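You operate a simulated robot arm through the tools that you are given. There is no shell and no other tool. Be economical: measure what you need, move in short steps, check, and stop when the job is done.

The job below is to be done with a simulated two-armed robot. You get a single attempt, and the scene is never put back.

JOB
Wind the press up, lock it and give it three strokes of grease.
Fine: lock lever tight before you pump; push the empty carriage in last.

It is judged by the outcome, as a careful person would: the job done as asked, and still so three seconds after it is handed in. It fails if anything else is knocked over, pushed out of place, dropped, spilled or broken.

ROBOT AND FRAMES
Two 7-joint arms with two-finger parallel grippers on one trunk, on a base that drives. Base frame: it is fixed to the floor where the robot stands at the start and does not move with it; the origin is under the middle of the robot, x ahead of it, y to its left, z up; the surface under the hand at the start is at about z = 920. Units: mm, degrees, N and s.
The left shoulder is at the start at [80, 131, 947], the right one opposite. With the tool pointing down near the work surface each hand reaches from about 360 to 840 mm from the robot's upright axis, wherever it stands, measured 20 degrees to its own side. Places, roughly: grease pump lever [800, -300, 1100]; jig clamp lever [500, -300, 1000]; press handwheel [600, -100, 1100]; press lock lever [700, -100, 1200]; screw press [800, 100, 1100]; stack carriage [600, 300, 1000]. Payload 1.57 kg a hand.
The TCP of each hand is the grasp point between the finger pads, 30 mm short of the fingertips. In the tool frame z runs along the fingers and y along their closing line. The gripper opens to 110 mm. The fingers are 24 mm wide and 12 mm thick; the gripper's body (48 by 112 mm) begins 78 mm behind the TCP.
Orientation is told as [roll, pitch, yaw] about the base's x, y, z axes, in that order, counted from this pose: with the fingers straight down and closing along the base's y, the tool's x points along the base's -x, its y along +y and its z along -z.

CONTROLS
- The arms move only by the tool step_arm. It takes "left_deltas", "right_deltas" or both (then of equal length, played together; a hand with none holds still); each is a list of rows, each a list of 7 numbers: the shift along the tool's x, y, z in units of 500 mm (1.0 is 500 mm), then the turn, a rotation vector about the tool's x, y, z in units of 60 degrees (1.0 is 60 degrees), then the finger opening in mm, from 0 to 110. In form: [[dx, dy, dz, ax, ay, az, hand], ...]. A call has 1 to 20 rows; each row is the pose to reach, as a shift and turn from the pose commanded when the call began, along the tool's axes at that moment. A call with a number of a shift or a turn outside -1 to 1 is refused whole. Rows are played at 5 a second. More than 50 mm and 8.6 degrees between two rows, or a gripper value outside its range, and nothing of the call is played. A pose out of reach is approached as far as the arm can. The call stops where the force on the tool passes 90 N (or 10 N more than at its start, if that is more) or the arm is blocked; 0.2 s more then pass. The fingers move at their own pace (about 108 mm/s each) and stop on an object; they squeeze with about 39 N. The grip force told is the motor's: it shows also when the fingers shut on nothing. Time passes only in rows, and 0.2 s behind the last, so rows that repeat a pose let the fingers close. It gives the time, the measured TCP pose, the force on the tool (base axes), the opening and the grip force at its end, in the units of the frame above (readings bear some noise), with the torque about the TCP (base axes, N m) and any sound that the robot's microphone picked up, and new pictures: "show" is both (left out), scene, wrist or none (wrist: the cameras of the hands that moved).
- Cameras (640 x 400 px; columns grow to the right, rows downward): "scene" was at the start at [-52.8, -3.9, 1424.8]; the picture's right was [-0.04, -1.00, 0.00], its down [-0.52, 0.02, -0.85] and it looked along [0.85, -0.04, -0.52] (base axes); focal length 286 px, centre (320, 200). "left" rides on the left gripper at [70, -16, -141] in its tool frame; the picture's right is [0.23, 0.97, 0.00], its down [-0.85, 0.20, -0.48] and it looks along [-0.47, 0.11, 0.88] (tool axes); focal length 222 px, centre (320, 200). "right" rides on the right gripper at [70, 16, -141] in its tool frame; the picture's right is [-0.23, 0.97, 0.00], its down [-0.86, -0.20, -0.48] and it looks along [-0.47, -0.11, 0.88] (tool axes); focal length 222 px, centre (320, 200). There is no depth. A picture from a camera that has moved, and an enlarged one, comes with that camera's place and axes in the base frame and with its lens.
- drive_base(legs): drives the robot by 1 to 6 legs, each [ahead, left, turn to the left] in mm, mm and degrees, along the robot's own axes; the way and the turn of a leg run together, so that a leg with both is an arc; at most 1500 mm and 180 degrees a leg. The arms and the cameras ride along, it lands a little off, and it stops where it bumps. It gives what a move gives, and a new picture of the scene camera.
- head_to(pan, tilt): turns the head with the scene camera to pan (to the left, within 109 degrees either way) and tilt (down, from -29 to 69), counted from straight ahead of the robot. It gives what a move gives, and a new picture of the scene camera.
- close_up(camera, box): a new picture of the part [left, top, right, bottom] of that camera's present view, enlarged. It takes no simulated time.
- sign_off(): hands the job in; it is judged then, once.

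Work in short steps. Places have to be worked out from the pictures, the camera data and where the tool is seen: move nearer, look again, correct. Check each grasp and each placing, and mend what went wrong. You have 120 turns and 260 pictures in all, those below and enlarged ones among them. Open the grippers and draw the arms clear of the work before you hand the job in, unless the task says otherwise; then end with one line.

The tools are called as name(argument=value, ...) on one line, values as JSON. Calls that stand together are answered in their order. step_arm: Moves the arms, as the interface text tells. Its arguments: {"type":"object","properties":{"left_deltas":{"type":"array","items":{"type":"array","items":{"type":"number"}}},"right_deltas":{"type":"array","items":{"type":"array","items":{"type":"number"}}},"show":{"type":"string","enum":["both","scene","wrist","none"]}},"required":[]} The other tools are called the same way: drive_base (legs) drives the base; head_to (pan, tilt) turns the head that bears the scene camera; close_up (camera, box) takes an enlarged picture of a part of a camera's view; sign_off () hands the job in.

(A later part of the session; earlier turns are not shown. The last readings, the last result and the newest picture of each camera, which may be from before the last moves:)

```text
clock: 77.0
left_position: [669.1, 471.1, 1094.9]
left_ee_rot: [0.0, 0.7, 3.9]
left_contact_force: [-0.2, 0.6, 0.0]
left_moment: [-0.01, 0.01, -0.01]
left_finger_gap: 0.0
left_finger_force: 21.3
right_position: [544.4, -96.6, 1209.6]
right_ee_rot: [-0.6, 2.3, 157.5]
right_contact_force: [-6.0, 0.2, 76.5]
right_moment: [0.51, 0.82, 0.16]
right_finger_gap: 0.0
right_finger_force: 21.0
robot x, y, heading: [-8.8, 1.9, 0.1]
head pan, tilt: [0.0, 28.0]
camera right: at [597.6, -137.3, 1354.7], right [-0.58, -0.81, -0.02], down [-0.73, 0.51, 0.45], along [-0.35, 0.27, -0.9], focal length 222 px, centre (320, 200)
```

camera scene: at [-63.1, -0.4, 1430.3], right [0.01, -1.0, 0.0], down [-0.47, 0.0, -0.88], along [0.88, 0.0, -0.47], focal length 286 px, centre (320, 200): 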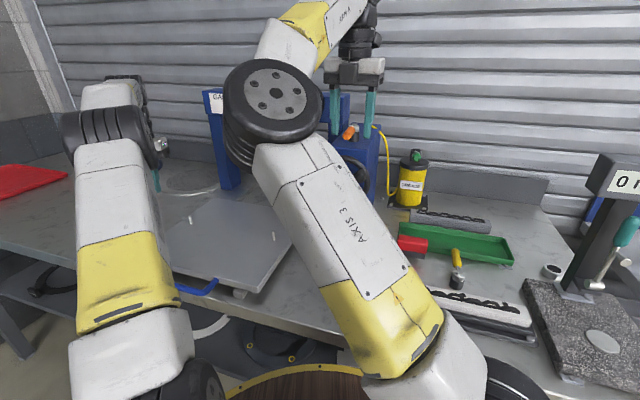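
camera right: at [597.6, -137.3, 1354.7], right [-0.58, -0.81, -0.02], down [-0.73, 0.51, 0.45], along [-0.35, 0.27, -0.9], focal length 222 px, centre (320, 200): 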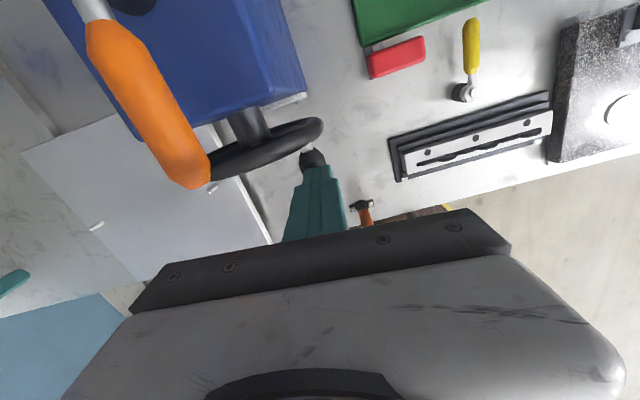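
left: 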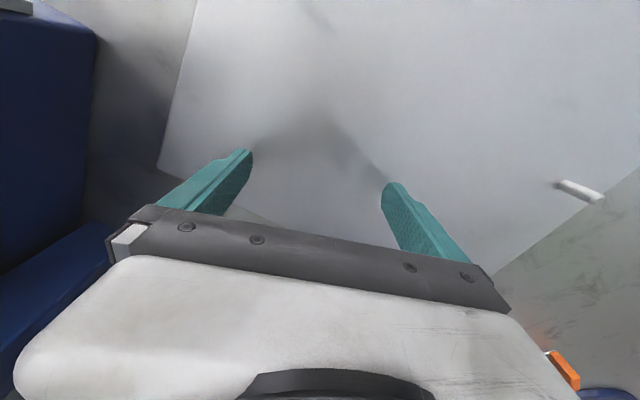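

It held against 76 N, so the press is locked. Next is the grease pump: its green knob triangulates to about (748,-285,1136). I'll lift the hand and unwind its yaw in stages.

step_arm(right_deltas=[[0, 0, -0.06, 0, 0, 0, 0], [0, 0.02, -0.12, 0, 0, -0.14, 0], [-0.01, 0.06, -0.16, 0, 0, -0.28, 0], [-0.02, 0.1, -0.18, 0, 0, -0.42, 0], [-0.028, 0.14, -0.18, 0, 0, -0.56, 0], [-0.028, 0.14, -0.18, 0, 0, -0.7, 0], [-0.028, 0.14, -0.18, 0, 0, -0.84, 0], [-0.028, 0.14, -0.18, 0, 0, -0.98, 0]], show="scene")

step_arm(right_deltas=[[0, 0, 0, 0, 0, -0.14, 0], [0, 0, 0, 0, 0, -0.28, 0], [0, 0, 0, 0, 0, -0.42, 0], [0, 0, 0, 0, 0, -0.56, 0], [0, 0, 0, 0, 0, -0.7, 0], [0, 0, 0, 0, 0, -0.84, 0], [0, 0, 0, 0, 0, -0.98, 0]], show="scene")

```text
clock: 78.8
left_position: [670.9, 471.1, 1092.7]
left_ee_rot: [0.2, 0.7, 3.9]
left_contact_force: [0.4, 0.5, 0.6]
left_moment: [0.01, 0.0, 0.0]
left_finger_gap: 0.2
left_finger_force: 21.5
right_position: [504.4, -152.9, 1291.9]
right_ee_rot: [1.3, 1.3, -143.5]
right_contact_force: [-0.3, 1.2, 0.4]
right_moment: [-0.02, 0.01, 0.02]
right_finger_gap: 0.0
right_finger_force: 21.1
robot x, y, heading: [-11.5, 0.8, 0.6]
head pan, tilt: [0.0, 28.0]
camera scene: at [-63.3, -0.3, 1430.3], right [0.01, -1.0, 0.0], down [-0.47, 0.0, -0.88], along [0.88, 0.0, -0.47], focal length 286 px, centre (320, 200)
```

scene: 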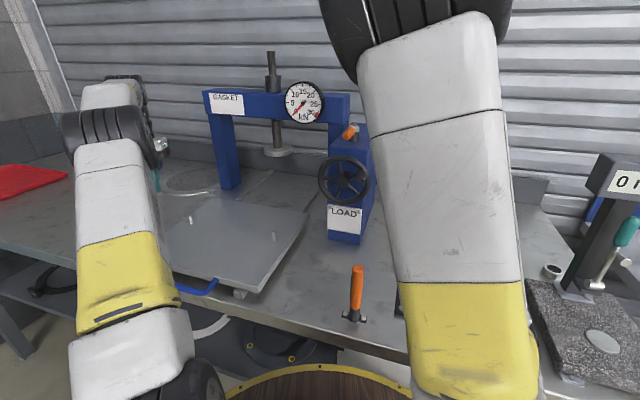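

```text
clock: 80.4
left_position: [671.1, 470.3, 1094.1]
left_ee_rot: [0.1, 0.7, 3.9]
left_contact_force: [-0.1, -0.6, 0.4]
left_moment: [-0.04, -0.01, 0.0]
left_finger_gap: 0.3
left_finger_force: 20.8
right_position: [503.8, -153.8, 1294.2]
right_ee_rot: [1.9, -0.5, -84.6]
right_contact_force: [-0.4, 0.7, -0.3]
right_moment: [0.01, -0.01, -0.01]
right_finger_gap: 0.1
right_finger_force: 21.2
robot x, y, heading: [-12.6, -0.1, 0.1]
head pan, tilt: [0.0, 28.0]
camera scene: at [-63.3, -0.3, 1430.3], right [0.01, -1.0, 0.0], down [-0.47, 0.0, -0.88], along [0.88, 0.0, -0.47], focal length 286 px, centre (320, 200)
```

scene: 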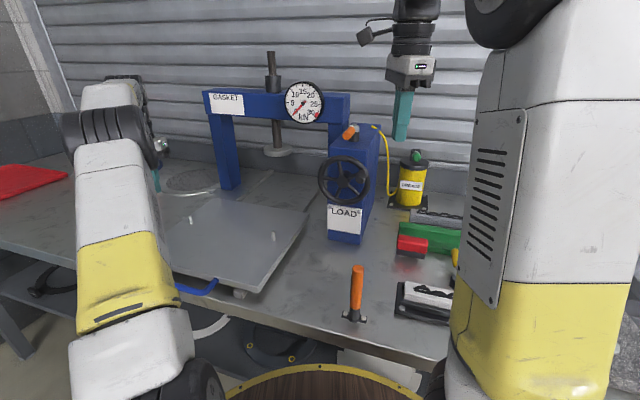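

One more yaw step, shifting to the right toward the pump.

step_arm(right_deltas=[[-0.03, -0.003, 0, 0, 0, -0.14, 0], [-0.06, -0.006, 0, 0, 0, -0.28, 0], [-0.09, -0.009, 0, 0, 0, -0.42, 0], [-0.12, -0.012, 0, 0, 0, -0.56, 0], [-0.15, -0.015, 0, 0, 0, -0.7, 0], [-0.18, -0.018, 0, 0, 0, -0.84, 30], [-0.22, -0.02, 0, 0, 0, -0.98, 60]])

close_up(camera="right", box=[220, 60, 460, 230])

close_up(camera="scene", box=[350, 120, 480, 230])

```text
clock: 82.0
left_position: [670.5, 471.3, 1093.1]
left_ee_rot: [0.1, 0.7, 3.8]
left_contact_force: [-0.1, 0.6, -0.3]
left_moment: [-0.04, -0.01, -0.01]
left_finger_gap: 0.0
left_finger_force: 21.3
right_position: [504.9, -263.4, 1294.5]
right_ee_rot: [0.5, -1.8, -26.0]
right_contact_force: [0.6, 0.8, -0.6]
right_moment: [0.01, -0.02, 0.01]
right_finger_gap: 59.9
right_finger_force: 0.1
robot x, y, heading: [-15.2, -1.5, 0.2]
head pan, tilt: [0.0, 28.0]
camera scene: at [-63.3, -0.3, 1430.3], right [0.01, -1.0, 0.0], down [-0.47, 0.0, -0.88], along [0.88, 0.0, -0.47], focal length 286 px, centre (320, 200)
camera right: at [444.5, -218.9, 1434.7], right [0.63, 0.78, 0.02], down [0.67, -0.55, 0.5], along [0.4, -0.31, -0.86], focal length 222 px, centre (320, 200)
```

scene: 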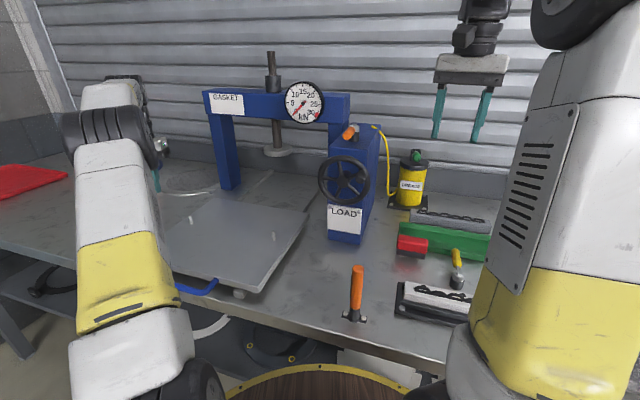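
right: 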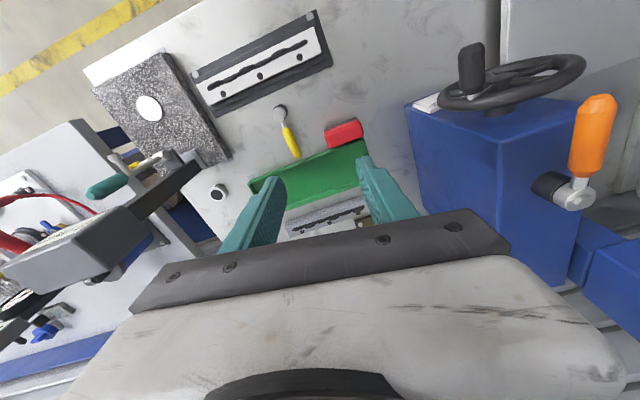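

```text
2.35 times, centred on (340, 145) of right
camera zoom: at [444.5, -218.9, 1434.7], right [0.63, 0.78, 0.02], down [0.67, -0.55, 0.5], along [0.4, -0.31, -0.86], focal length 523 px, centre (273, 329)
```

zoom: 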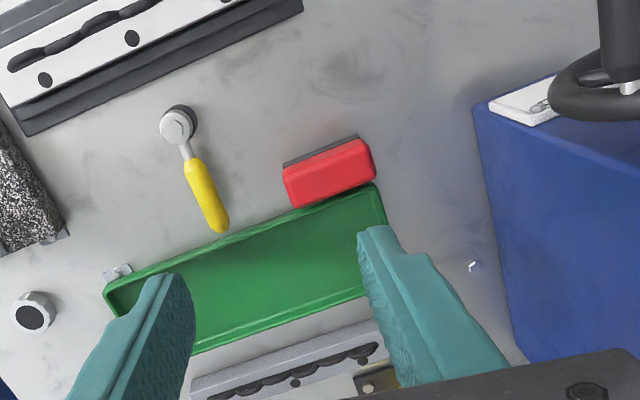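

```text
3.64 times, centred on (415, 175) of scene
camera zoom: at [-63.3, -0.3, 1430.3], right [0.01, -1.0, 0.0], down [-0.47, 0.0, -0.88], along [0.88, 0.0, -0.47], focal length 1041 px, centre (-26, 291)
```

zoom: 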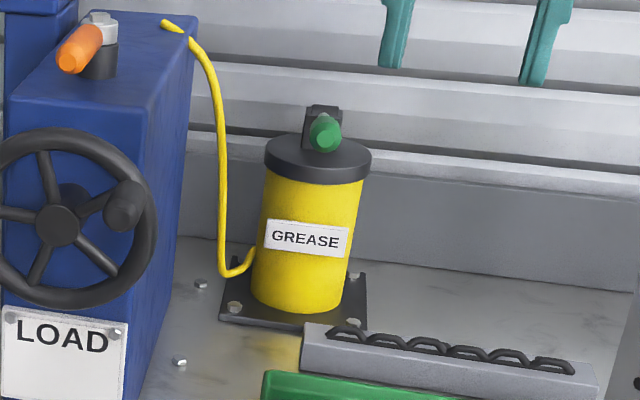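

I'll pitch the hand forward about 50° and move it toward the pump knob.

step_arm(right_deltas=[[-0.032, 0.012, 0.0, 0, -0.118, -0.033, 60], [-0.064, 0.025, 0.02, 0, -0.237, -0.066, 60], [-0.096, 0.037, 0.05, 0, -0.355, -0.099, 60], [-0.129, 0.05, 0.08, 0, -0.474, -0.131, 60], [-0.161, 0.062, 0.11, 0, -0.593, -0.164, 60], [-0.193, 0.075, 0.14, 0, -0.711, -0.197, 60], [-0.225, 0.087, 0.16, 0, -0.83, -0.23, 60]])

close_up(camera="right", box=[220, 60, 460, 230])

```text
clock: 83.6
left_position: [671.9, 471.5, 1094.6]
left_ee_rot: [0.0, 0.7, 4.0]
left_contact_force: [0.1, 0.6, 0.4]
left_moment: [0.0, 0.01, -0.02]
left_finger_gap: 0.0
left_finger_force: 21.1
right_position: [626.9, -273.6, 1217.8]
right_ee_rot: [-8.7, -51.2, -7.3]
right_contact_force: [-0.1, 0.6, 0.1]
right_moment: [-0.04, 0.0, -0.02]
right_finger_gap: 59.9
right_finger_force: 0.1
robot x, y, heading: [-12.6, -7.0, 0.4]
head pan, tilt: [0.0, 28.0]
camera scene: at [-63.4, -0.4, 1430.3], right [0.01, -1.0, 0.0], down [-0.47, 0.0, -0.88], along [0.88, 0.0, -0.47], focal length 286 px, centre (320, 200)
camera right: at [482.5, -218.2, 1251.2], right [0.38, 0.92, 0.09], down [0.13, -0.14, 0.98], along [0.92, -0.36, -0.17], focal length 222 px, centre (320, 200)
```

scene: 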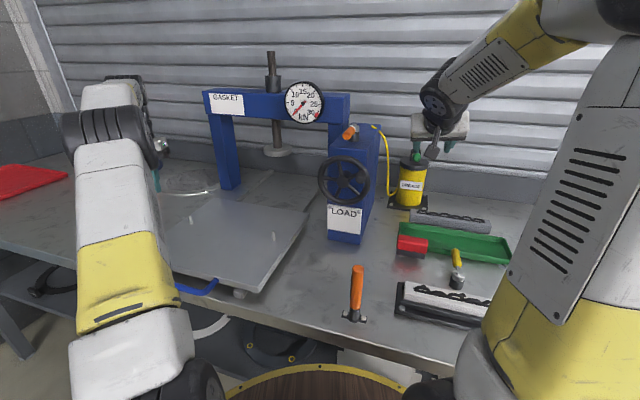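
right: 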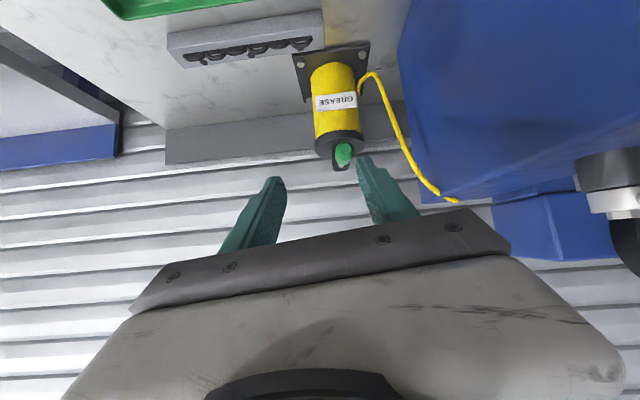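

```text
2.35 times, centred on (340, 145) of right
camera zoom: at [482.5, -218.2, 1251.2], right [0.38, 0.92, 0.09], down [0.13, -0.14, 0.98], along [0.92, -0.36, -0.17], focal length 523 px, centre (273, 329)
```

zoom: 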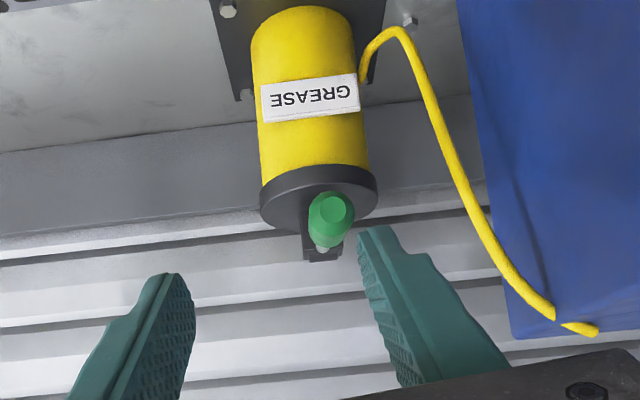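

Using three rays, the pump knob tip is at about (742,-281,1143), with the lever sloping slightly up toward it. I'll steepen the hand to about pitch -35, so the fingertips stay clear of the can, and go to a pre-grasp pose.

step_arm(right_deltas=[[-0.023, 0.019, 0.056, 0, 0.089, 0, 60], [-0.046, 0.037, 0.112, 0, 0.178, 0, 60], [-0.069, 0.056, 0.168, 0, 0.267, 0, 60], [-0.069, 0.056, 0.168, 0, 0.267, 0, 60]])

close_up(camera="right", box=[220, 60, 460, 230])

close_up(camera="scene", box=[350, 90, 500, 230])

```text
clock: 84.6
left_position: [671.3, 471.3, 1093.9]
left_ee_rot: [0.0, 0.7, 3.9]
left_contact_force: [-0.1, -0.1, 1.6]
left_moment: [0.03, 0.01, -0.02]
left_finger_gap: 0.1
left_finger_force: 21.3
right_position: [716.8, -270.7, 1189.3]
right_ee_rot: [-6.8, -35.0, -10.3]
right_contact_force: [-0.4, -0.7, 0.3]
right_moment: [0.01, 0.01, 0.03]
right_finger_gap: 59.9
right_finger_force: 0.0
robot x, y, heading: [-10.8, -1.0, 0.2]
head pan, tilt: [0.0, 28.0]
camera scene: at [-63.2, -0.4, 1430.3], right [0.01, -1.0, 0.0], down [-0.47, 0.0, -0.88], along [0.88, 0.0, -0.47], focal length 286 px, centre (320, 200)
camera right: at [587.8, -215.2, 1264.5], right [0.42, 0.91, 0.04], down [0.38, -0.21, 0.9], along [0.82, -0.36, -0.44], focal length 222 px, centre (320, 200)
```

scene: 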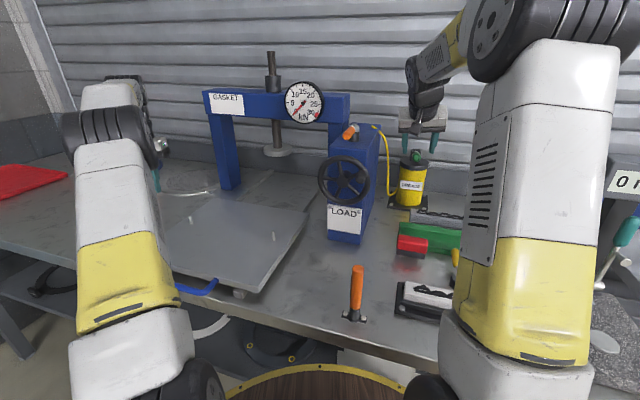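
right: 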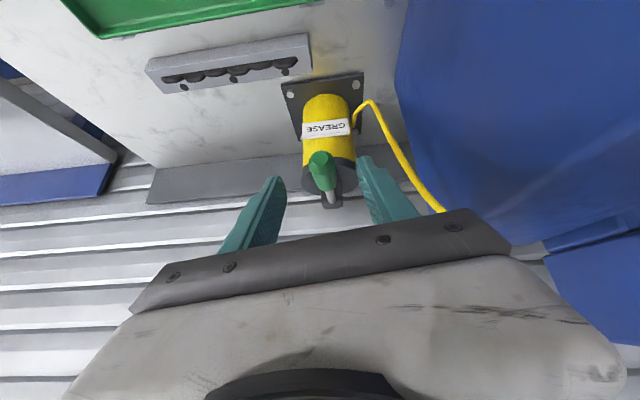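

```text
2.35 times, centred on (340, 145) of right
camera zoom: at [587.8, -215.2, 1264.5], right [0.42, 0.91, 0.04], down [0.38, -0.21, 0.9], along [0.82, -0.36, -0.44], focal length 523 px, centre (273, 329)
```

zoom: 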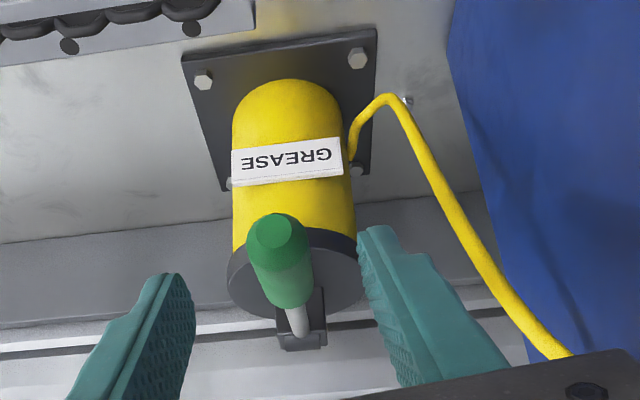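

```text
2.86 times, centred on (425, 160) of scene
camera zoom: at [-63.2, -0.4, 1430.3], right [0.01, -1.0, 0.0], down [-0.47, 0.0, -0.88], along [0.88, 0.0, -0.47], focal length 818 px, centre (20, 314)
```

zoom: 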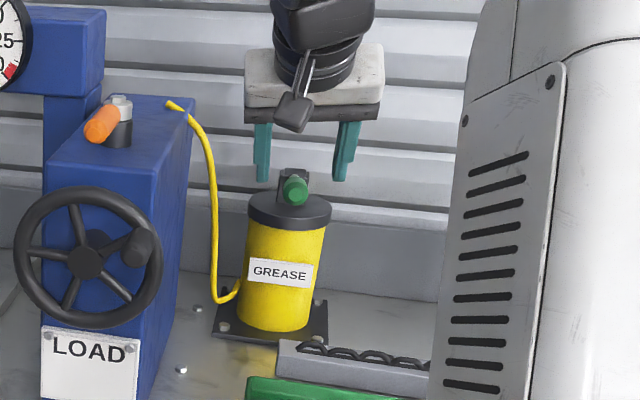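

The knob is centred between the fingers. I'll advance 50 mm and close.

step_arm(right_deltas=[[0, 0, 0.035, 0, 0, 0, 60], [0, 0, 0.07, 0, 0, 0, 60], [0, 0, 0.1, 0, 0, 0, 60], [0, 0, 0.1, 0, 0, 0, 0], [0, 0, 0.1, 0, 0, 0, 0], [0, 0, 0.1, 0, 0, 0, 0]], show="wrist")

close_up(camera="right", box=[220, 60, 460, 230])

close_up(camera="scene", box=[350, 90, 500, 230])

```text
clock: 86.0
left_position: [671.0, 473.4, 1093.1]
left_ee_rot: [0.0, 0.7, 3.9]
left_contact_force: [0.9, -0.7, 0.0]
left_moment: [-0.01, 0.01, 0.02]
left_finger_gap: 0.0
left_finger_force: 21.5
right_position: [744.9, -280.0, 1149.3]
right_ee_rot: [-6.6, -35.1, -10.1]
right_contact_force: [5.9, 17.7, -4.9]
right_moment: [0.01, -0.06, -0.67]
right_finger_gap: 25.4
right_finger_force: 36.8
robot x, y, heading: [-12.4, -1.1, 0.2]
head pan, tilt: [0.0, 28.0]
camera right: at [615.6, -225.0, 1222.6], right [0.42, 0.91, 0.04], down [0.38, -0.21, 0.9], along [0.82, -0.36, -0.44], focal length 222 px, centre (320, 200)
```

right: 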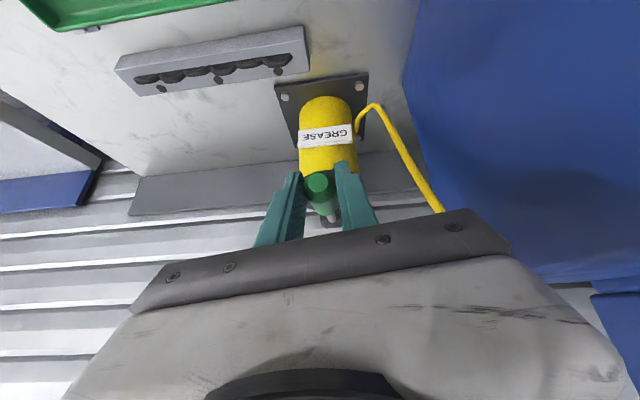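

```text
2.35 times, centred on (340, 145) of right
camera zoom: at [615.6, -225.0, 1222.6], right [0.42, 0.91, 0.04], down [0.38, -0.21, 0.9], along [0.82, -0.36, -0.44], focal length 523 px, centre (273, 329)
```

zoom: 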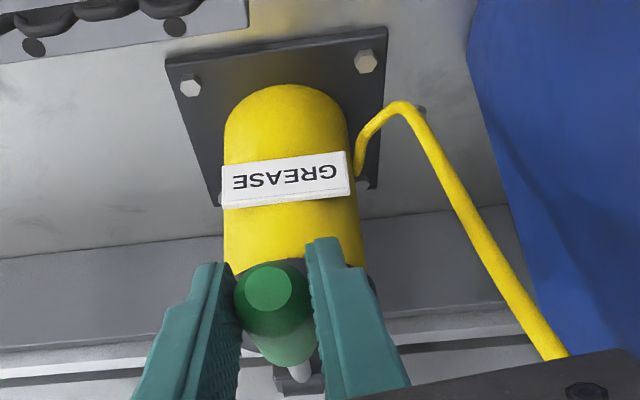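

```text
2.86 times, centred on (425, 160) of scene
camera zoom: at [-62.7, 0.6, 1430.3], right [0.01, -1.0, 0.0], down [-0.47, 0.0, -0.88], along [0.88, 0.01, -0.47], focal length 818 px, centre (20, 314)
```

zoom: 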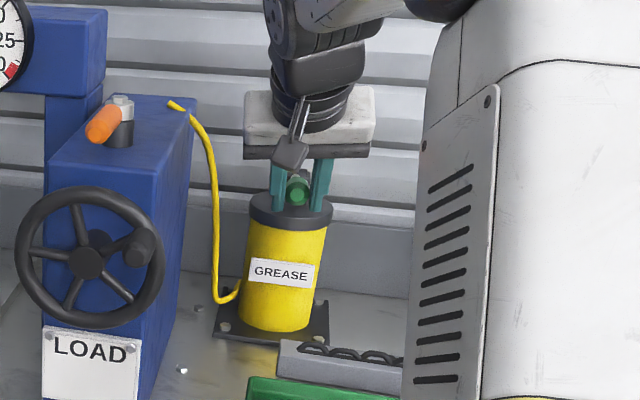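

The knob is gripped (25 mm). I'll push down in 10 mm steps and see where the stroke ends.

step_arm(right_deltas=[[0.0116, 0.0018, 0.0162, 0, 0, 0, 0], [0.0232, 0.0036, 0.0324, 0, 0, 0, 0], [0.0348, 0.0054, 0.0486, 0, 0, 0, 0], [0.0464, 0.0072, 0.0648, 0, 0, 0, 0]], show="wrist")

close_up(camera="right", box=[220, 60, 460, 230])

close_up(camera="scene", box=[350, 90, 500, 230])

```text
clock: 87.0
left_position: [670.9, 471.7, 1093.2]
left_ee_rot: [0.0, 0.7, 3.9]
left_contact_force: [0.2, -0.1, -0.6]
left_moment: [0.01, 0.0, 0.0]
left_finger_gap: 0.1
left_finger_force: 21.2
right_position: [745.1, -280.6, 1109.1]
right_ee_rot: [-6.6, -35.2, -10.1]
right_contact_force: [2.4, 23.8, 8.1]
right_moment: [-0.3, -0.98, -0.52]
right_finger_gap: 25.8
right_finger_force: 36.9
robot x, y, heading: [-12.1, -0.5, 0.3]
head pan, tilt: [0.0, 28.0]
camera right: at [614.7, -225.0, 1183.1], right [0.42, 0.91, 0.04], down [0.38, -0.21, 0.9], along [0.83, -0.36, -0.43], focal length 222 px, centre (320, 200)
```

right: 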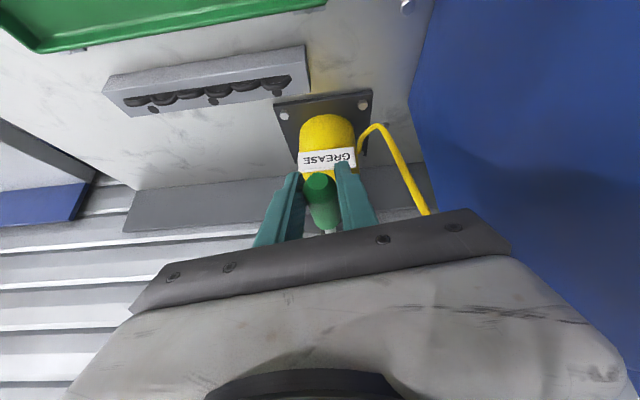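

```text
2.35 times, centred on (340, 145) of right
camera zoom: at [614.7, -225.0, 1183.1], right [0.42, 0.91, 0.04], down [0.38, -0.21, 0.9], along [0.83, -0.36, -0.43], focal length 523 px, centre (273, 329)
```

zoom: 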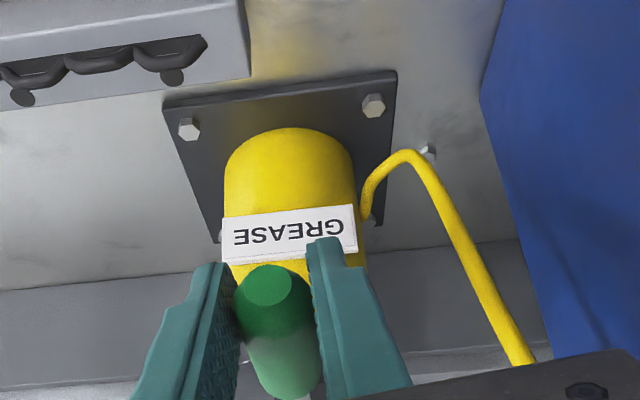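

```text
2.86 times, centred on (425, 160) of scene
camera zoom: at [-63.4, 0.9, 1430.3], right [0.01, -1.0, 0.0], down [-0.47, 0.0, -0.88], along [0.88, 0.0, -0.47], focal length 818 px, centre (20, 314)
```

zoom: 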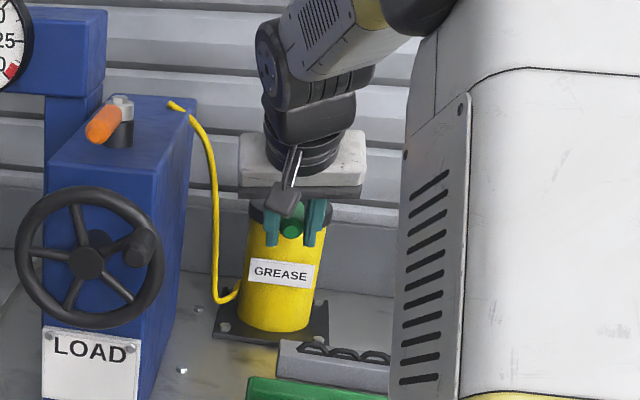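

The lever follows with low force. I'll continue down until it stops.

step_arm(right_deltas=[[0.0116, 0.0018, 0.0162, 0, 0, 0, 0], [0.0226, 0.0036, 0.034, 0, 0, 0, 0], [0.0325, 0.0054, 0.052, 0, 0, 0, 0], [0.042, 0.0072, 0.0705, 0, 0, 0, 0]], show="wrist")

close_up(camera="right", box=[220, 60, 460, 230])

```text
clock: 88.0
left_position: [670.9, 472.4, 1092.5]
left_ee_rot: [0.1, 0.7, 3.9]
left_contact_force: [-0.2, -0.1, 0.7]
left_moment: [-0.04, 0.01, 0.02]
left_finger_gap: 0.0
left_finger_force: 21.2
right_position: [747.2, -281.7, 1070.9]
right_ee_rot: [-6.7, -35.2, -10.1]
right_contact_force: [6.8, 23.2, 18.2]
right_moment: [0.31, 0.56, -0.44]
right_finger_gap: 25.5
right_finger_force: 36.9
robot x, y, heading: [-9.7, 0.8, 0.5]
head pan, tilt: [0.0, 28.0]
camera right: at [618.1, -226.2, 1144.0], right [0.42, 0.91, 0.04], down [0.38, -0.21, 0.9], along [0.83, -0.36, -0.43], focal length 222 px, centre (320, 200)
```

right: 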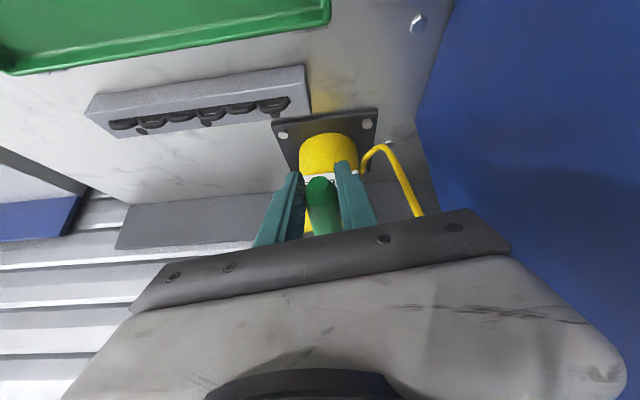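

```text
2.35 times, centred on (340, 145) of right
camera zoom: at [618.1, -226.2, 1144.0], right [0.42, 0.91, 0.04], down [0.38, -0.21, 0.9], along [0.83, -0.36, -0.43], focal length 523 px, centre (273, 329)
```

zoom: 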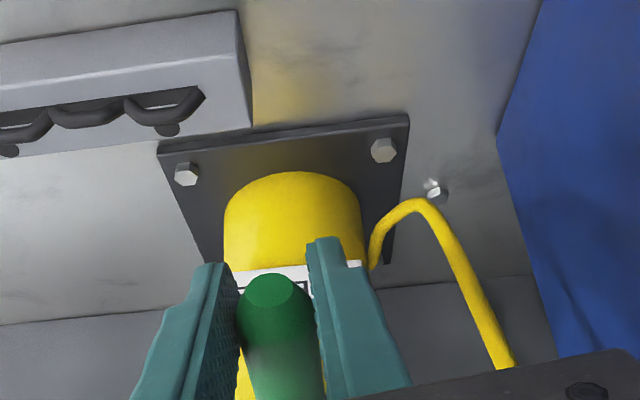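

I've gone 78 mm down and the force is rising a little. I'll continue a little further along the arc to find the stop.

step_arm(right_deltas=[[0.002, 0.0018, 0.0188, 0, 0, 0, 0], [0.003, 0.0036, 0.0376, 0, 0, 0, 0], [0.004, 0.0054, 0.0564, 0, 0, 0, 0]], show="wrist")

close_up(camera="scene", box=[350, 90, 500, 230])

```text
clock: 88.8
left_position: [670.0, 472.0, 1093.3]
left_ee_rot: [0.1, 0.6, 3.9]
left_contact_force: [-0.3, 0.1, 0.1]
left_moment: [-0.02, 0.01, -0.02]
left_finger_gap: 0.0
left_finger_force: 21.2
right_position: [759.9, -286.7, 1044.4]
right_ee_rot: [-6.8, -35.1, -10.3]
right_contact_force: [-12.5, 18.0, 21.5]
right_moment: [-0.28, -0.19, -0.48]
right_finger_gap: 25.6
right_finger_force: 36.8
robot x, y, heading: [-11.2, -1.9, 0.3]
head pan, tilt: [0.0, 28.0]
camera right: at [631.4, -231.3, 1118.6], right [0.42, 0.91, 0.04], down [0.38, -0.21, 0.9], along [0.82, -0.36, -0.43], focal length 222 px, centre (320, 200)
```

right: 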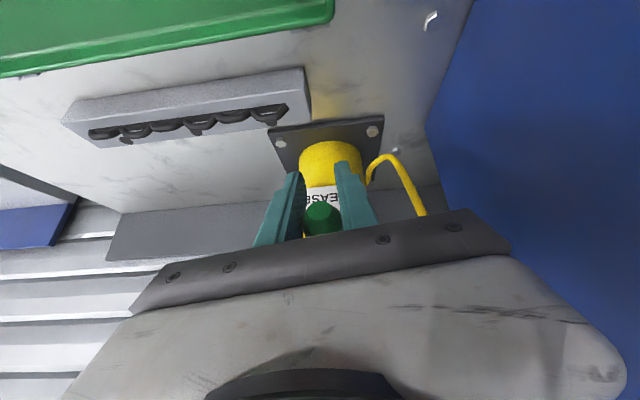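

```text
2.86 times, centred on (425, 160) of scene
camera zoom: at [-64.6, 0.7, 1430.2], right [0.01, -1.0, 0.0], down [-0.47, 0.0, -0.88], along [0.88, 0.0, -0.47], focal length 818 px, centre (20, 314)
```

zoom: 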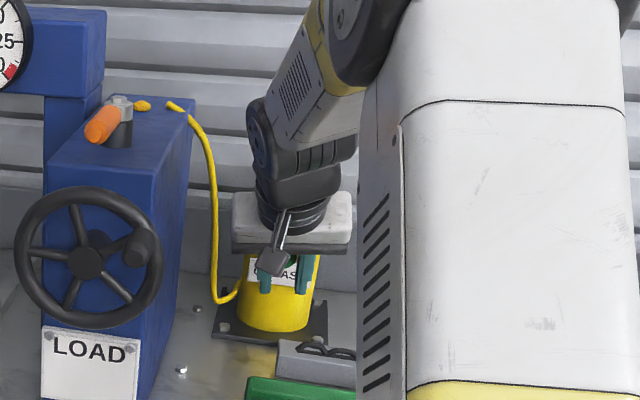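

A yellow grease bead has appeared on top of the press: stroke one. I'll bring the lever back up along the same path.

step_arm(right_deltas=[[-0.002, -0.0027, -0.0282, 0, 0, 0, 0], [-0.004, -0.0054, -0.0564, 0, 0, 0, 0], [-0.025, -0.009, -0.0916, 0, 0, 0, 0], [-0.046, -0.0126, -0.1269, 0, 0, 0, 0], [-0.069, -0.0162, -0.1593, 0, 0, 0, 0], [-0.0924, -0.0198, -0.1917, 0, 0, 0, 0], [-0.0924, -0.0198, -0.1917, 0, 0, 0, 0]], show="wrist")

close_up(camera="right", box=[220, 60, 460, 230])

close_up(camera="scene", box=[350, 90, 500, 230])

```text
clock: 90.2
left_position: [670.6, 471.2, 1092.0]
left_ee_rot: [0.1, 0.6, 3.9]
left_contact_force: [-0.8, -0.4, -0.3]
left_moment: [0.02, 0.01, -0.04]
left_finger_gap: 0.1
left_finger_force: 21.1
right_position: [732.1, -284.1, 1114.2]
right_ee_rot: [-7.1, -31.8, -10.4]
right_contact_force: [-6.0, 1.9, -1.9]
right_moment: [0.01, -0.12, 0.03]
right_finger_gap: 0.0
right_finger_force: 21.1
robot x, y, heading: [-12.4, -2.3, 0.2]
head pan, tilt: [0.0, 28.0]
stopped in row 6 (right hand): the force on the tool passed its limit at 100 N (the readings are from after the stop); the commanded pose is now the measured one
camera right: at [607.2, -226.4, 1196.3], right [0.43, 0.9, 0.02], down [0.43, -0.22, 0.88], along [0.8, -0.37, -0.48], focal length 222 px, centre (320, 200)
```

right: 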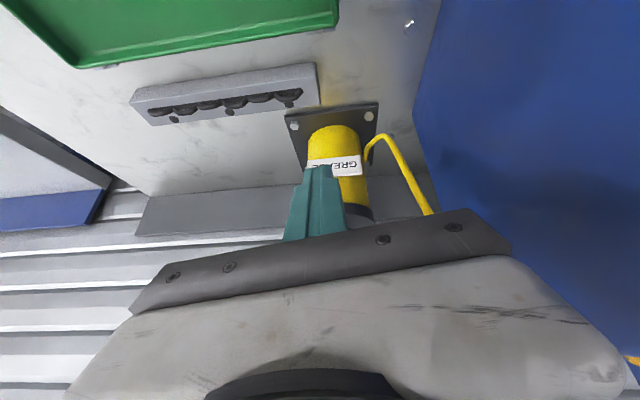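

```text
2.35 times, centred on (340, 145) of right
camera zoom: at [607.2, -226.4, 1196.3], right [0.43, 0.9, 0.02], down [0.43, -0.22, 0.88], along [0.8, -0.37, -0.48], focal length 523 px, centre (273, 329)
```

zoom: 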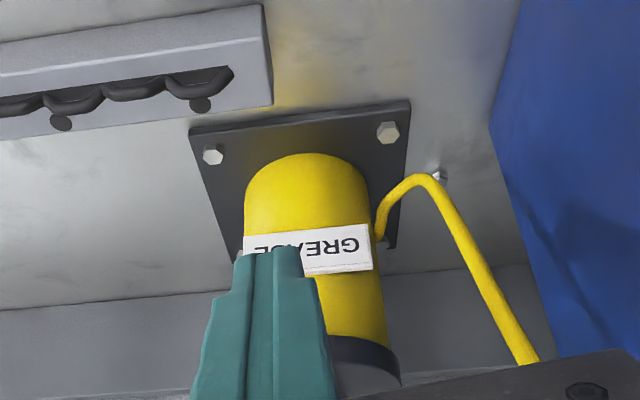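

```text
2.86 times, centred on (425, 160) of scene
camera zoom: at [-64.2, -0.1, 1430.3], right [0.0, -1.0, 0.0], down [-0.47, 0.0, -0.88], along [0.88, 0.0, -0.47], focal length 818 px, centre (20, 314)
```

zoom: 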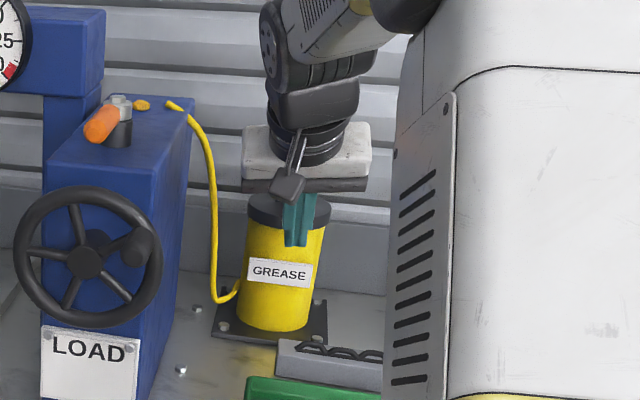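

The knob slid out of the fingers and the lever is above them. I'll pull straight back from it and look.

step_arm(right_deltas=[[0.034, -0.003, -0.021, 0, 0, 0, 0], [0.068, -0.007, -0.043, 0, 0, 0, 0], [0.102, -0.01, -0.064, 0, 0, 0, 0], [0.102, -0.01, -0.064, 0, 0, 0, 0]], show="wrist")

close_up(camera="scene", box=[350, 90, 500, 230])

```text
clock: 91.2
left_position: [670.5, 471.2, 1092.9]
left_ee_rot: [0.1, 0.8, 4.0]
left_contact_force: [0.5, 0.2, -0.4]
left_moment: [0.0, 0.04, -0.01]
left_finger_gap: 0.0
left_finger_force: 21.1
right_position: [670.5, -272.2, 1116.8]
right_ee_rot: [-7.2, -31.9, -10.4]
right_contact_force: [0.2, -0.6, 0.2]
right_moment: [-0.01, 0.01, 0.01]
right_finger_gap: 0.1
right_finger_force: 21.1
robot x, y, heading: [-13.8, 1.4, 0.4]
head pan, tilt: [0.0, 28.0]
camera right: at [546.8, -216.5, 1198.1], right [0.43, 0.9, 0.02], down [0.43, -0.22, 0.88], along [0.8, -0.37, -0.48], focal length 222 px, centre (320, 200)
```

right: 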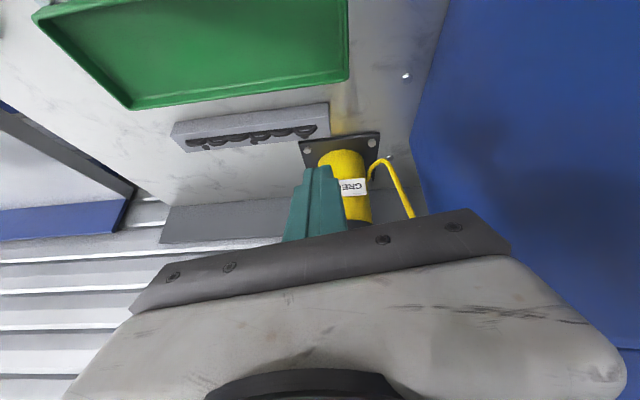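

```text
2.86 times, centred on (425, 160) of scene
camera zoom: at [-63.9, -0.2, 1430.3], right [0.0, -1.0, 0.0], down [-0.47, 0.0, -0.88], along [0.88, 0.0, -0.47], focal length 818 px, centre (20, 314)
```

zoom: 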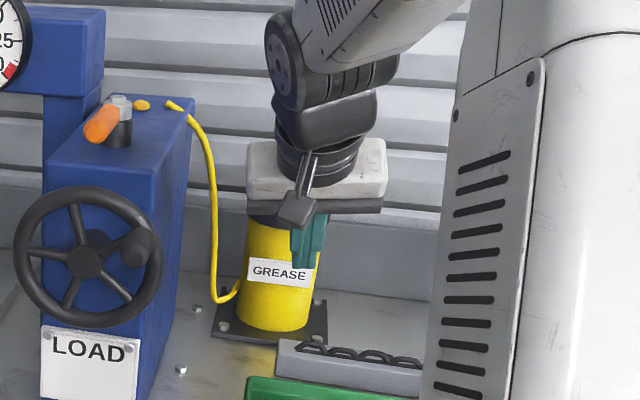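

I'll rise 80 mm to see the lever.

step_arm(right_deltas=[[-0.043, -0.007, -0.067, 0, 0, 0, 30], [-0.086, -0.014, -0.134, 0, 0, 0, 60], [-0.086, -0.014, -0.134, 0, 0, 0, 60]], show="wrist")

close_up(camera="right", box=[220, 60, 460, 230])

close_up(camera="scene", box=[350, 90, 500, 230])

```text
clock: 92.0
left_position: [670.8, 471.5, 1093.5]
left_ee_rot: [0.2, 0.7, 3.8]
left_contact_force: [-0.1, 0.1, 1.0]
left_moment: [0.04, 0.01, -0.04]
left_finger_gap: 0.0
left_finger_force: 21.0
right_position: [673.2, -271.7, 1200.2]
right_ee_rot: [-7.1, -31.9, -10.3]
right_contact_force: [0.8, 1.0, -0.3]
right_moment: [0.01, 0.0, 0.02]
right_finger_gap: 60.0
right_finger_force: 0.2
robot x, y, heading: [-12.4, -0.9, 0.1]
head pan, tilt: [0.0, 28.0]
camera right: at [548.1, -214.6, 1281.5], right [0.43, 0.9, 0.02], down [0.43, -0.22, 0.88], along [0.8, -0.37, -0.48], focal length 222 px, centre (320, 200)
```

right: 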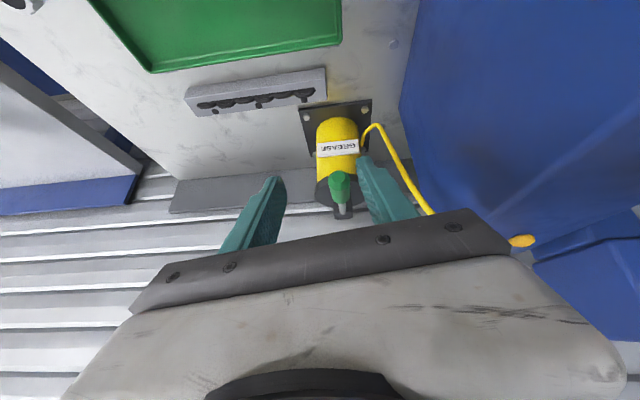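

```text
2.35 times, centred on (340, 145) of right
camera zoom: at [548.1, -214.6, 1281.5], right [0.43, 0.9, 0.02], down [0.43, -0.22, 0.88], along [0.8, -0.37, -0.48], focal length 523 px, centre (273, 329)
```

zoom: 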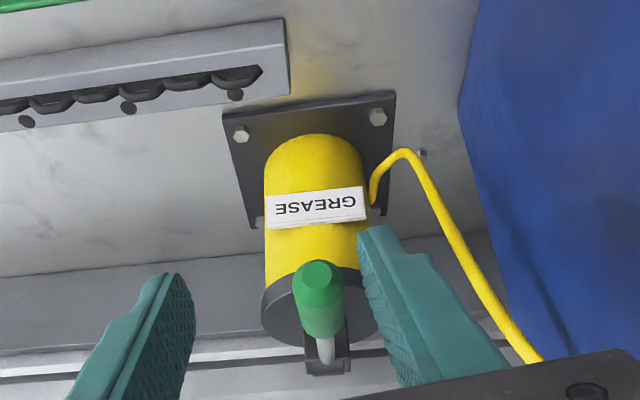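

```text
2.86 times, centred on (425, 160) of scene
camera zoom: at [-64.0, -0.2, 1430.3], right [0.0, -1.0, 0.0], down [-0.47, 0.0, -0.88], along [0.88, 0.0, -0.47], focal length 818 px, centre (20, 314)
```

zoom: 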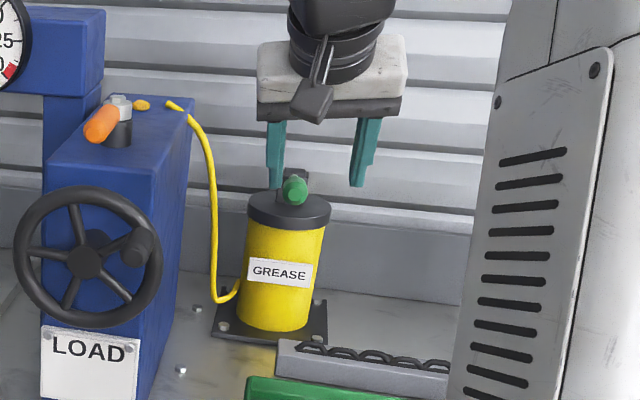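

The lever is back at its top position with one bead dispensed. I'll re-grip the knob at the same pose as before for stroke two.

step_arm(right_deltas=[[-0.03, 0.0125, 0.031, 0, -0.025, 0, 60], [-0.06, 0.025, 0.062, 0, -0.052, 0, 60], [-0.062, 0.025, 0.095, 0, -0.052, 0, 60], [-0.064, 0.025, 0.13, 0, -0.052, 0, 60], [-0.0656, 0.0246, 0.162, 0, -0.052, 0, 60], [-0.0656, 0.0246, 0.162, 0, -0.052, 0, 0], [-0.0656, 0.0246, 0.162, 0, -0.052, 0, 0], [-0.0656, 0.0246, 0.162, 0, -0.052, 0, 0]], show="wrist")

close_up(camera="right", box=[220, 60, 460, 230])

```text
clock: 93.8
left_position: [670.7, 470.9, 1092.7]
left_ee_rot: [0.1, 0.7, 3.9]
left_contact_force: [0.3, -0.2, -1.2]
left_moment: [0.03, 0.0, -0.02]
left_finger_gap: 0.0
left_finger_force: 21.3
right_position: [743.5, -280.5, 1144.1]
right_ee_rot: [-7.4, -35.0, -9.8]
right_contact_force: [3.2, 7.0, -1.2]
right_moment: [-0.11, -0.19, -0.53]
right_finger_gap: 24.8
right_finger_force: 36.5
robot x, y, heading: [-5.9, -3.2, 0.2]
head pan, tilt: [0.0, 28.0]
camera right: at [614.2, -223.7, 1217.7], right [0.42, 0.91, 0.03], down [0.38, -0.21, 0.9], along [0.82, -0.37, -0.43], focal length 222 px, centre (320, 200)
```

right: 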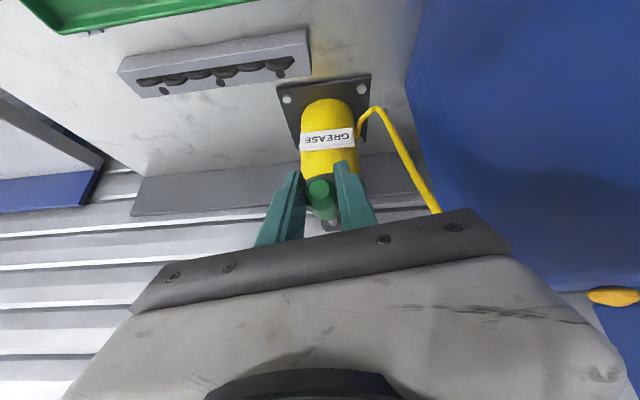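

```text
2.35 times, centred on (340, 145) of right
camera zoom: at [614.2, -223.7, 1217.7], right [0.42, 0.91, 0.03], down [0.38, -0.21, 0.9], along [0.82, -0.37, -0.43], focal length 523 px, centre (273, 329)
```

zoom: 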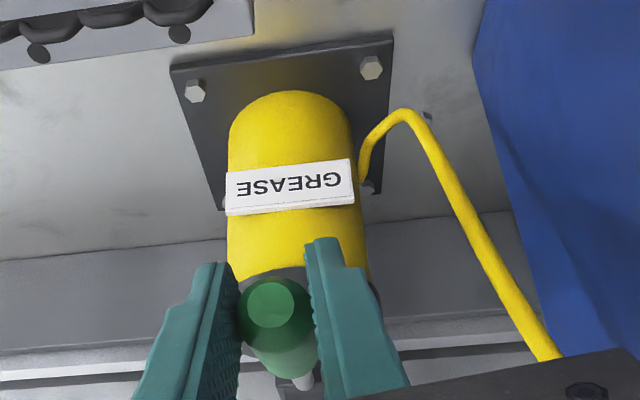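

I'll press down the full stroke, then open the fingers at the bottom to see if the lever springs back.

step_arm(right_deltas=[[0.0116, 0.0018, 0.0162, 0, 0, 0, 0], [0.0232, 0.0036, 0.0324, 0, 0, 0, 0], [0.0348, 0.0054, 0.0486, 0, 0, 0, 0], [0.0464, 0.0072, 0.0648, 0, 0, 0, 0], [0.058, 0.009, 0.081, 0, 0, 0, 0], [0.069, 0.0108, 0.0988, 0, 0, 0, 0], [0.0789, 0.0126, 0.1168, 0, 0, 0, 0], [0.0884, 0.0144, 0.1353, 0, 0, 0, 0], [0.0904, 0.0162, 0.1541, 0, 0, 0, 0], [0.0914, 0.018, 0.1729, 0, 0, 0, 0], [0.092, 0.0195, 0.188, 0, 0, 0, 0], [0.092, 0.0195, 0.188, 0, 0, 0, 0]], show="wrist")

close_up(camera="scene", box=[350, 90, 500, 230])

```text
clock: 96.3
left_position: [668.5, 471.7, 1093.8]
left_ee_rot: [0.0, 0.6, 3.8]
left_contact_force: [0.1, -0.5, 0.6]
left_moment: [-0.02, 0.0, 0.05]
left_finger_gap: 0.0
left_finger_force: 21.2
right_position: [757.0, -287.7, 1038.0]
right_ee_rot: [-7.4, -35.0, -9.9]
right_contact_force: [-16.0, 19.4, 16.9]
right_moment: [-0.45, -0.25, -0.29]
right_finger_gap: 24.8
right_finger_force: 37.0
robot x, y, heading: [-15.1, -1.3, 0.0]
head pan, tilt: [0.0, 28.0]
camera right: at [629.7, -230.7, 1113.3], right [0.42, 0.91, 0.03], down [0.39, -0.21, 0.9], along [0.82, -0.37, -0.44], focal length 222 px, centre (320, 200)
```

right: 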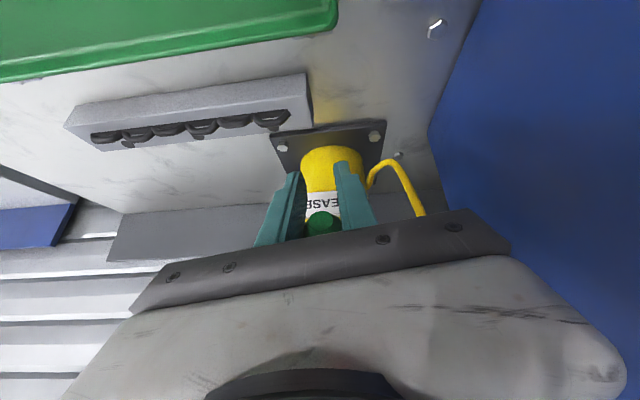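

```text
2.86 times, centred on (425, 160) of scene
camera zoom: at [-65.4, 0.9, 1430.2], right [0.0, -1.0, 0.0], down [-0.47, 0.0, -0.88], along [0.88, 0.0, -0.47], focal length 818 px, centre (20, 314)
```

zoom: 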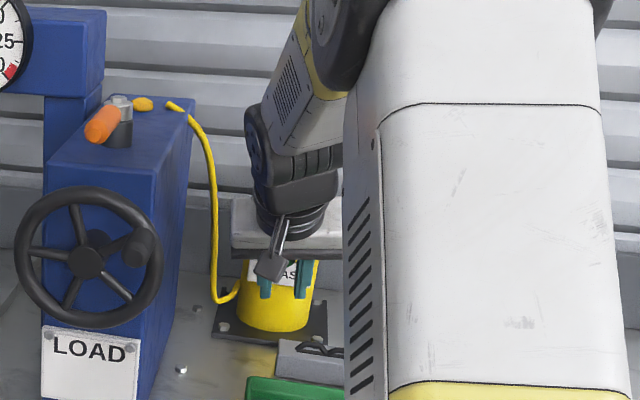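

The bead looks slightly larger. I'll open the fingers here and watch the lever.

step_arm(right_deltas=[[0, 0, 0, 0, 0, 0, 50], [0, 0, 0, 0, 0, 0, 60], [0, 0, 0, 0, 0, 0, 60]], show="wrist")

close_up(camera="scene", box=[350, 90, 440, 180])

```text
clock: 97.2
left_position: [670.5, 471.2, 1094.2]
left_ee_rot: [0.1, 0.7, 4.0]
left_contact_force: [-0.6, -0.4, -0.1]
left_moment: [0.05, 0.02, 0.0]
left_finger_gap: 0.1
left_finger_force: 20.7
right_position: [760.8, -289.2, 1038.2]
right_ee_rot: [-7.4, -35.0, -9.9]
right_contact_force: [-0.9, -0.6, 2.3]
right_moment: [0.05, -0.07, 0.05]
right_finger_gap: 60.2
right_finger_force: 0.1
robot x, y, heading: [-14.4, -1.2, 0.3]
head pan, tilt: [0.0, 28.0]
camera right: at [631.1, -231.7, 1113.1], right [0.42, 0.91, 0.03], down [0.38, -0.21, 0.9], along [0.82, -0.37, -0.43], focal length 222 px, centre (320, 200)
```

right: 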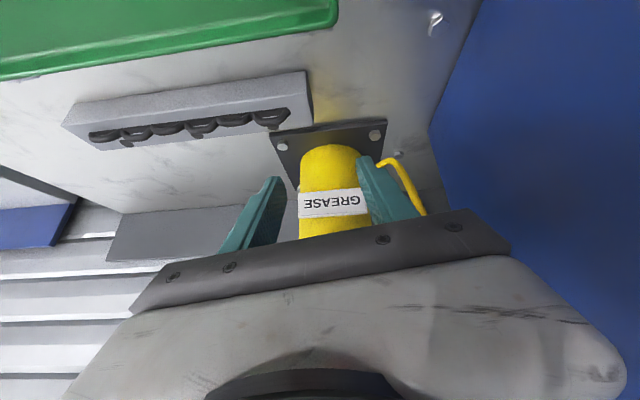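

```text
4.44 times, centred on (395, 135) of scene
camera zoom: at [-64.0, -0.3, 1430.3], right [0.0, -1.0, 0.0], down [-0.47, 0.0, -0.88], along [0.88, 0.0, -0.47], focal length 1273 px, centre (-13, 489)
```

zoom: 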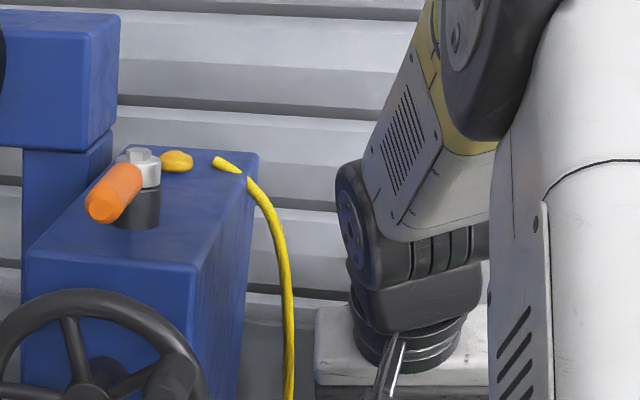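

The lever springs back on its own and the bead now has two lobes. I'll move back up around the knob with open fingers and grip for stroke three.

step_arm(right_deltas=[[-0.002, -0.002, -0.027, 0, 0, 0, 60], [-0.0036, -0.0051, -0.0527, 0, 0, 0, 60], [-0.023, -0.0087, -0.0892, 0, 0, 0, 60], [-0.0456, -0.0123, -0.1232, 0, 0, 0, 60], [-0.0688, -0.0159, -0.1556, 0, 0, 0, 60], [-0.092, -0.0195, -0.188, 0, 0, 0, 60], [-0.092, -0.0195, -0.188, 0, 0, 0, 60], [-0.092, -0.0195, -0.188, 0, 0, 0, 0], [-0.092, -0.0195, -0.188, 0, 0, 0, 0], [-0.092, -0.0195, -0.188, 0, 0, 0, 0]], show="wrist")

close_up(camera="scene", box=[350, 90, 440, 180])

```text
clock: 99.3
left_position: [669.4, 471.3, 1093.6]
left_ee_rot: [0.0, 0.7, 3.9]
left_contact_force: [-0.1, -0.4, 0.1]
left_moment: [-0.02, 0.0, -0.01]
left_finger_gap: 0.0
left_finger_force: 20.3
right_position: [742.3, -279.8, 1142.4]
right_ee_rot: [-7.3, -35.0, -9.9]
right_contact_force: [1.1, 7.9, 0.3]
right_moment: [-0.07, 0.08, -0.47]
right_finger_gap: 24.9
right_finger_force: 37.0
robot x, y, heading: [-6.8, 1.3, 0.3]
head pan, tilt: [0.0, 28.0]
camera right: at [613.5, -223.6, 1217.0], right [0.42, 0.91, 0.03], down [0.38, -0.21, 0.9], along [0.82, -0.37, -0.43], focal length 222 px, centre (320, 200)
```

right: 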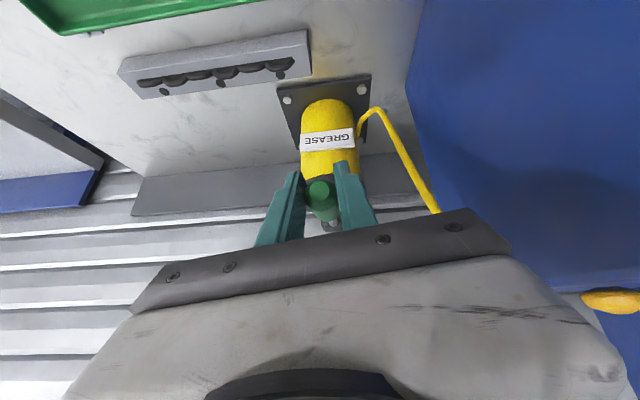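

```text
4.44 times, centred on (395, 135) of scene
camera zoom: at [-63.9, 0.2, 1430.3], right [0.01, -1.0, 0.0], down [-0.47, 0.0, -0.88], along [0.88, 0.0, -0.47], focal length 1273 px, centre (-13, 489)
```

zoom: 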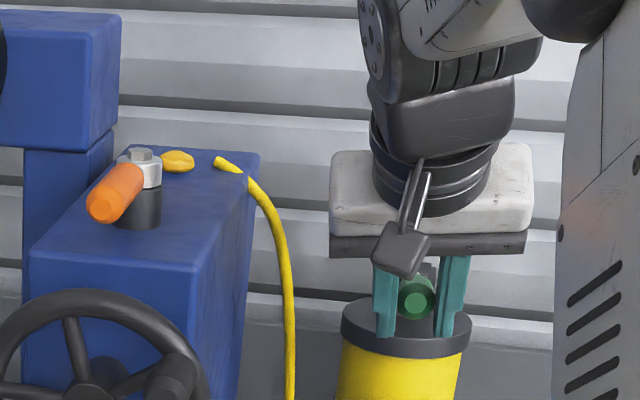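

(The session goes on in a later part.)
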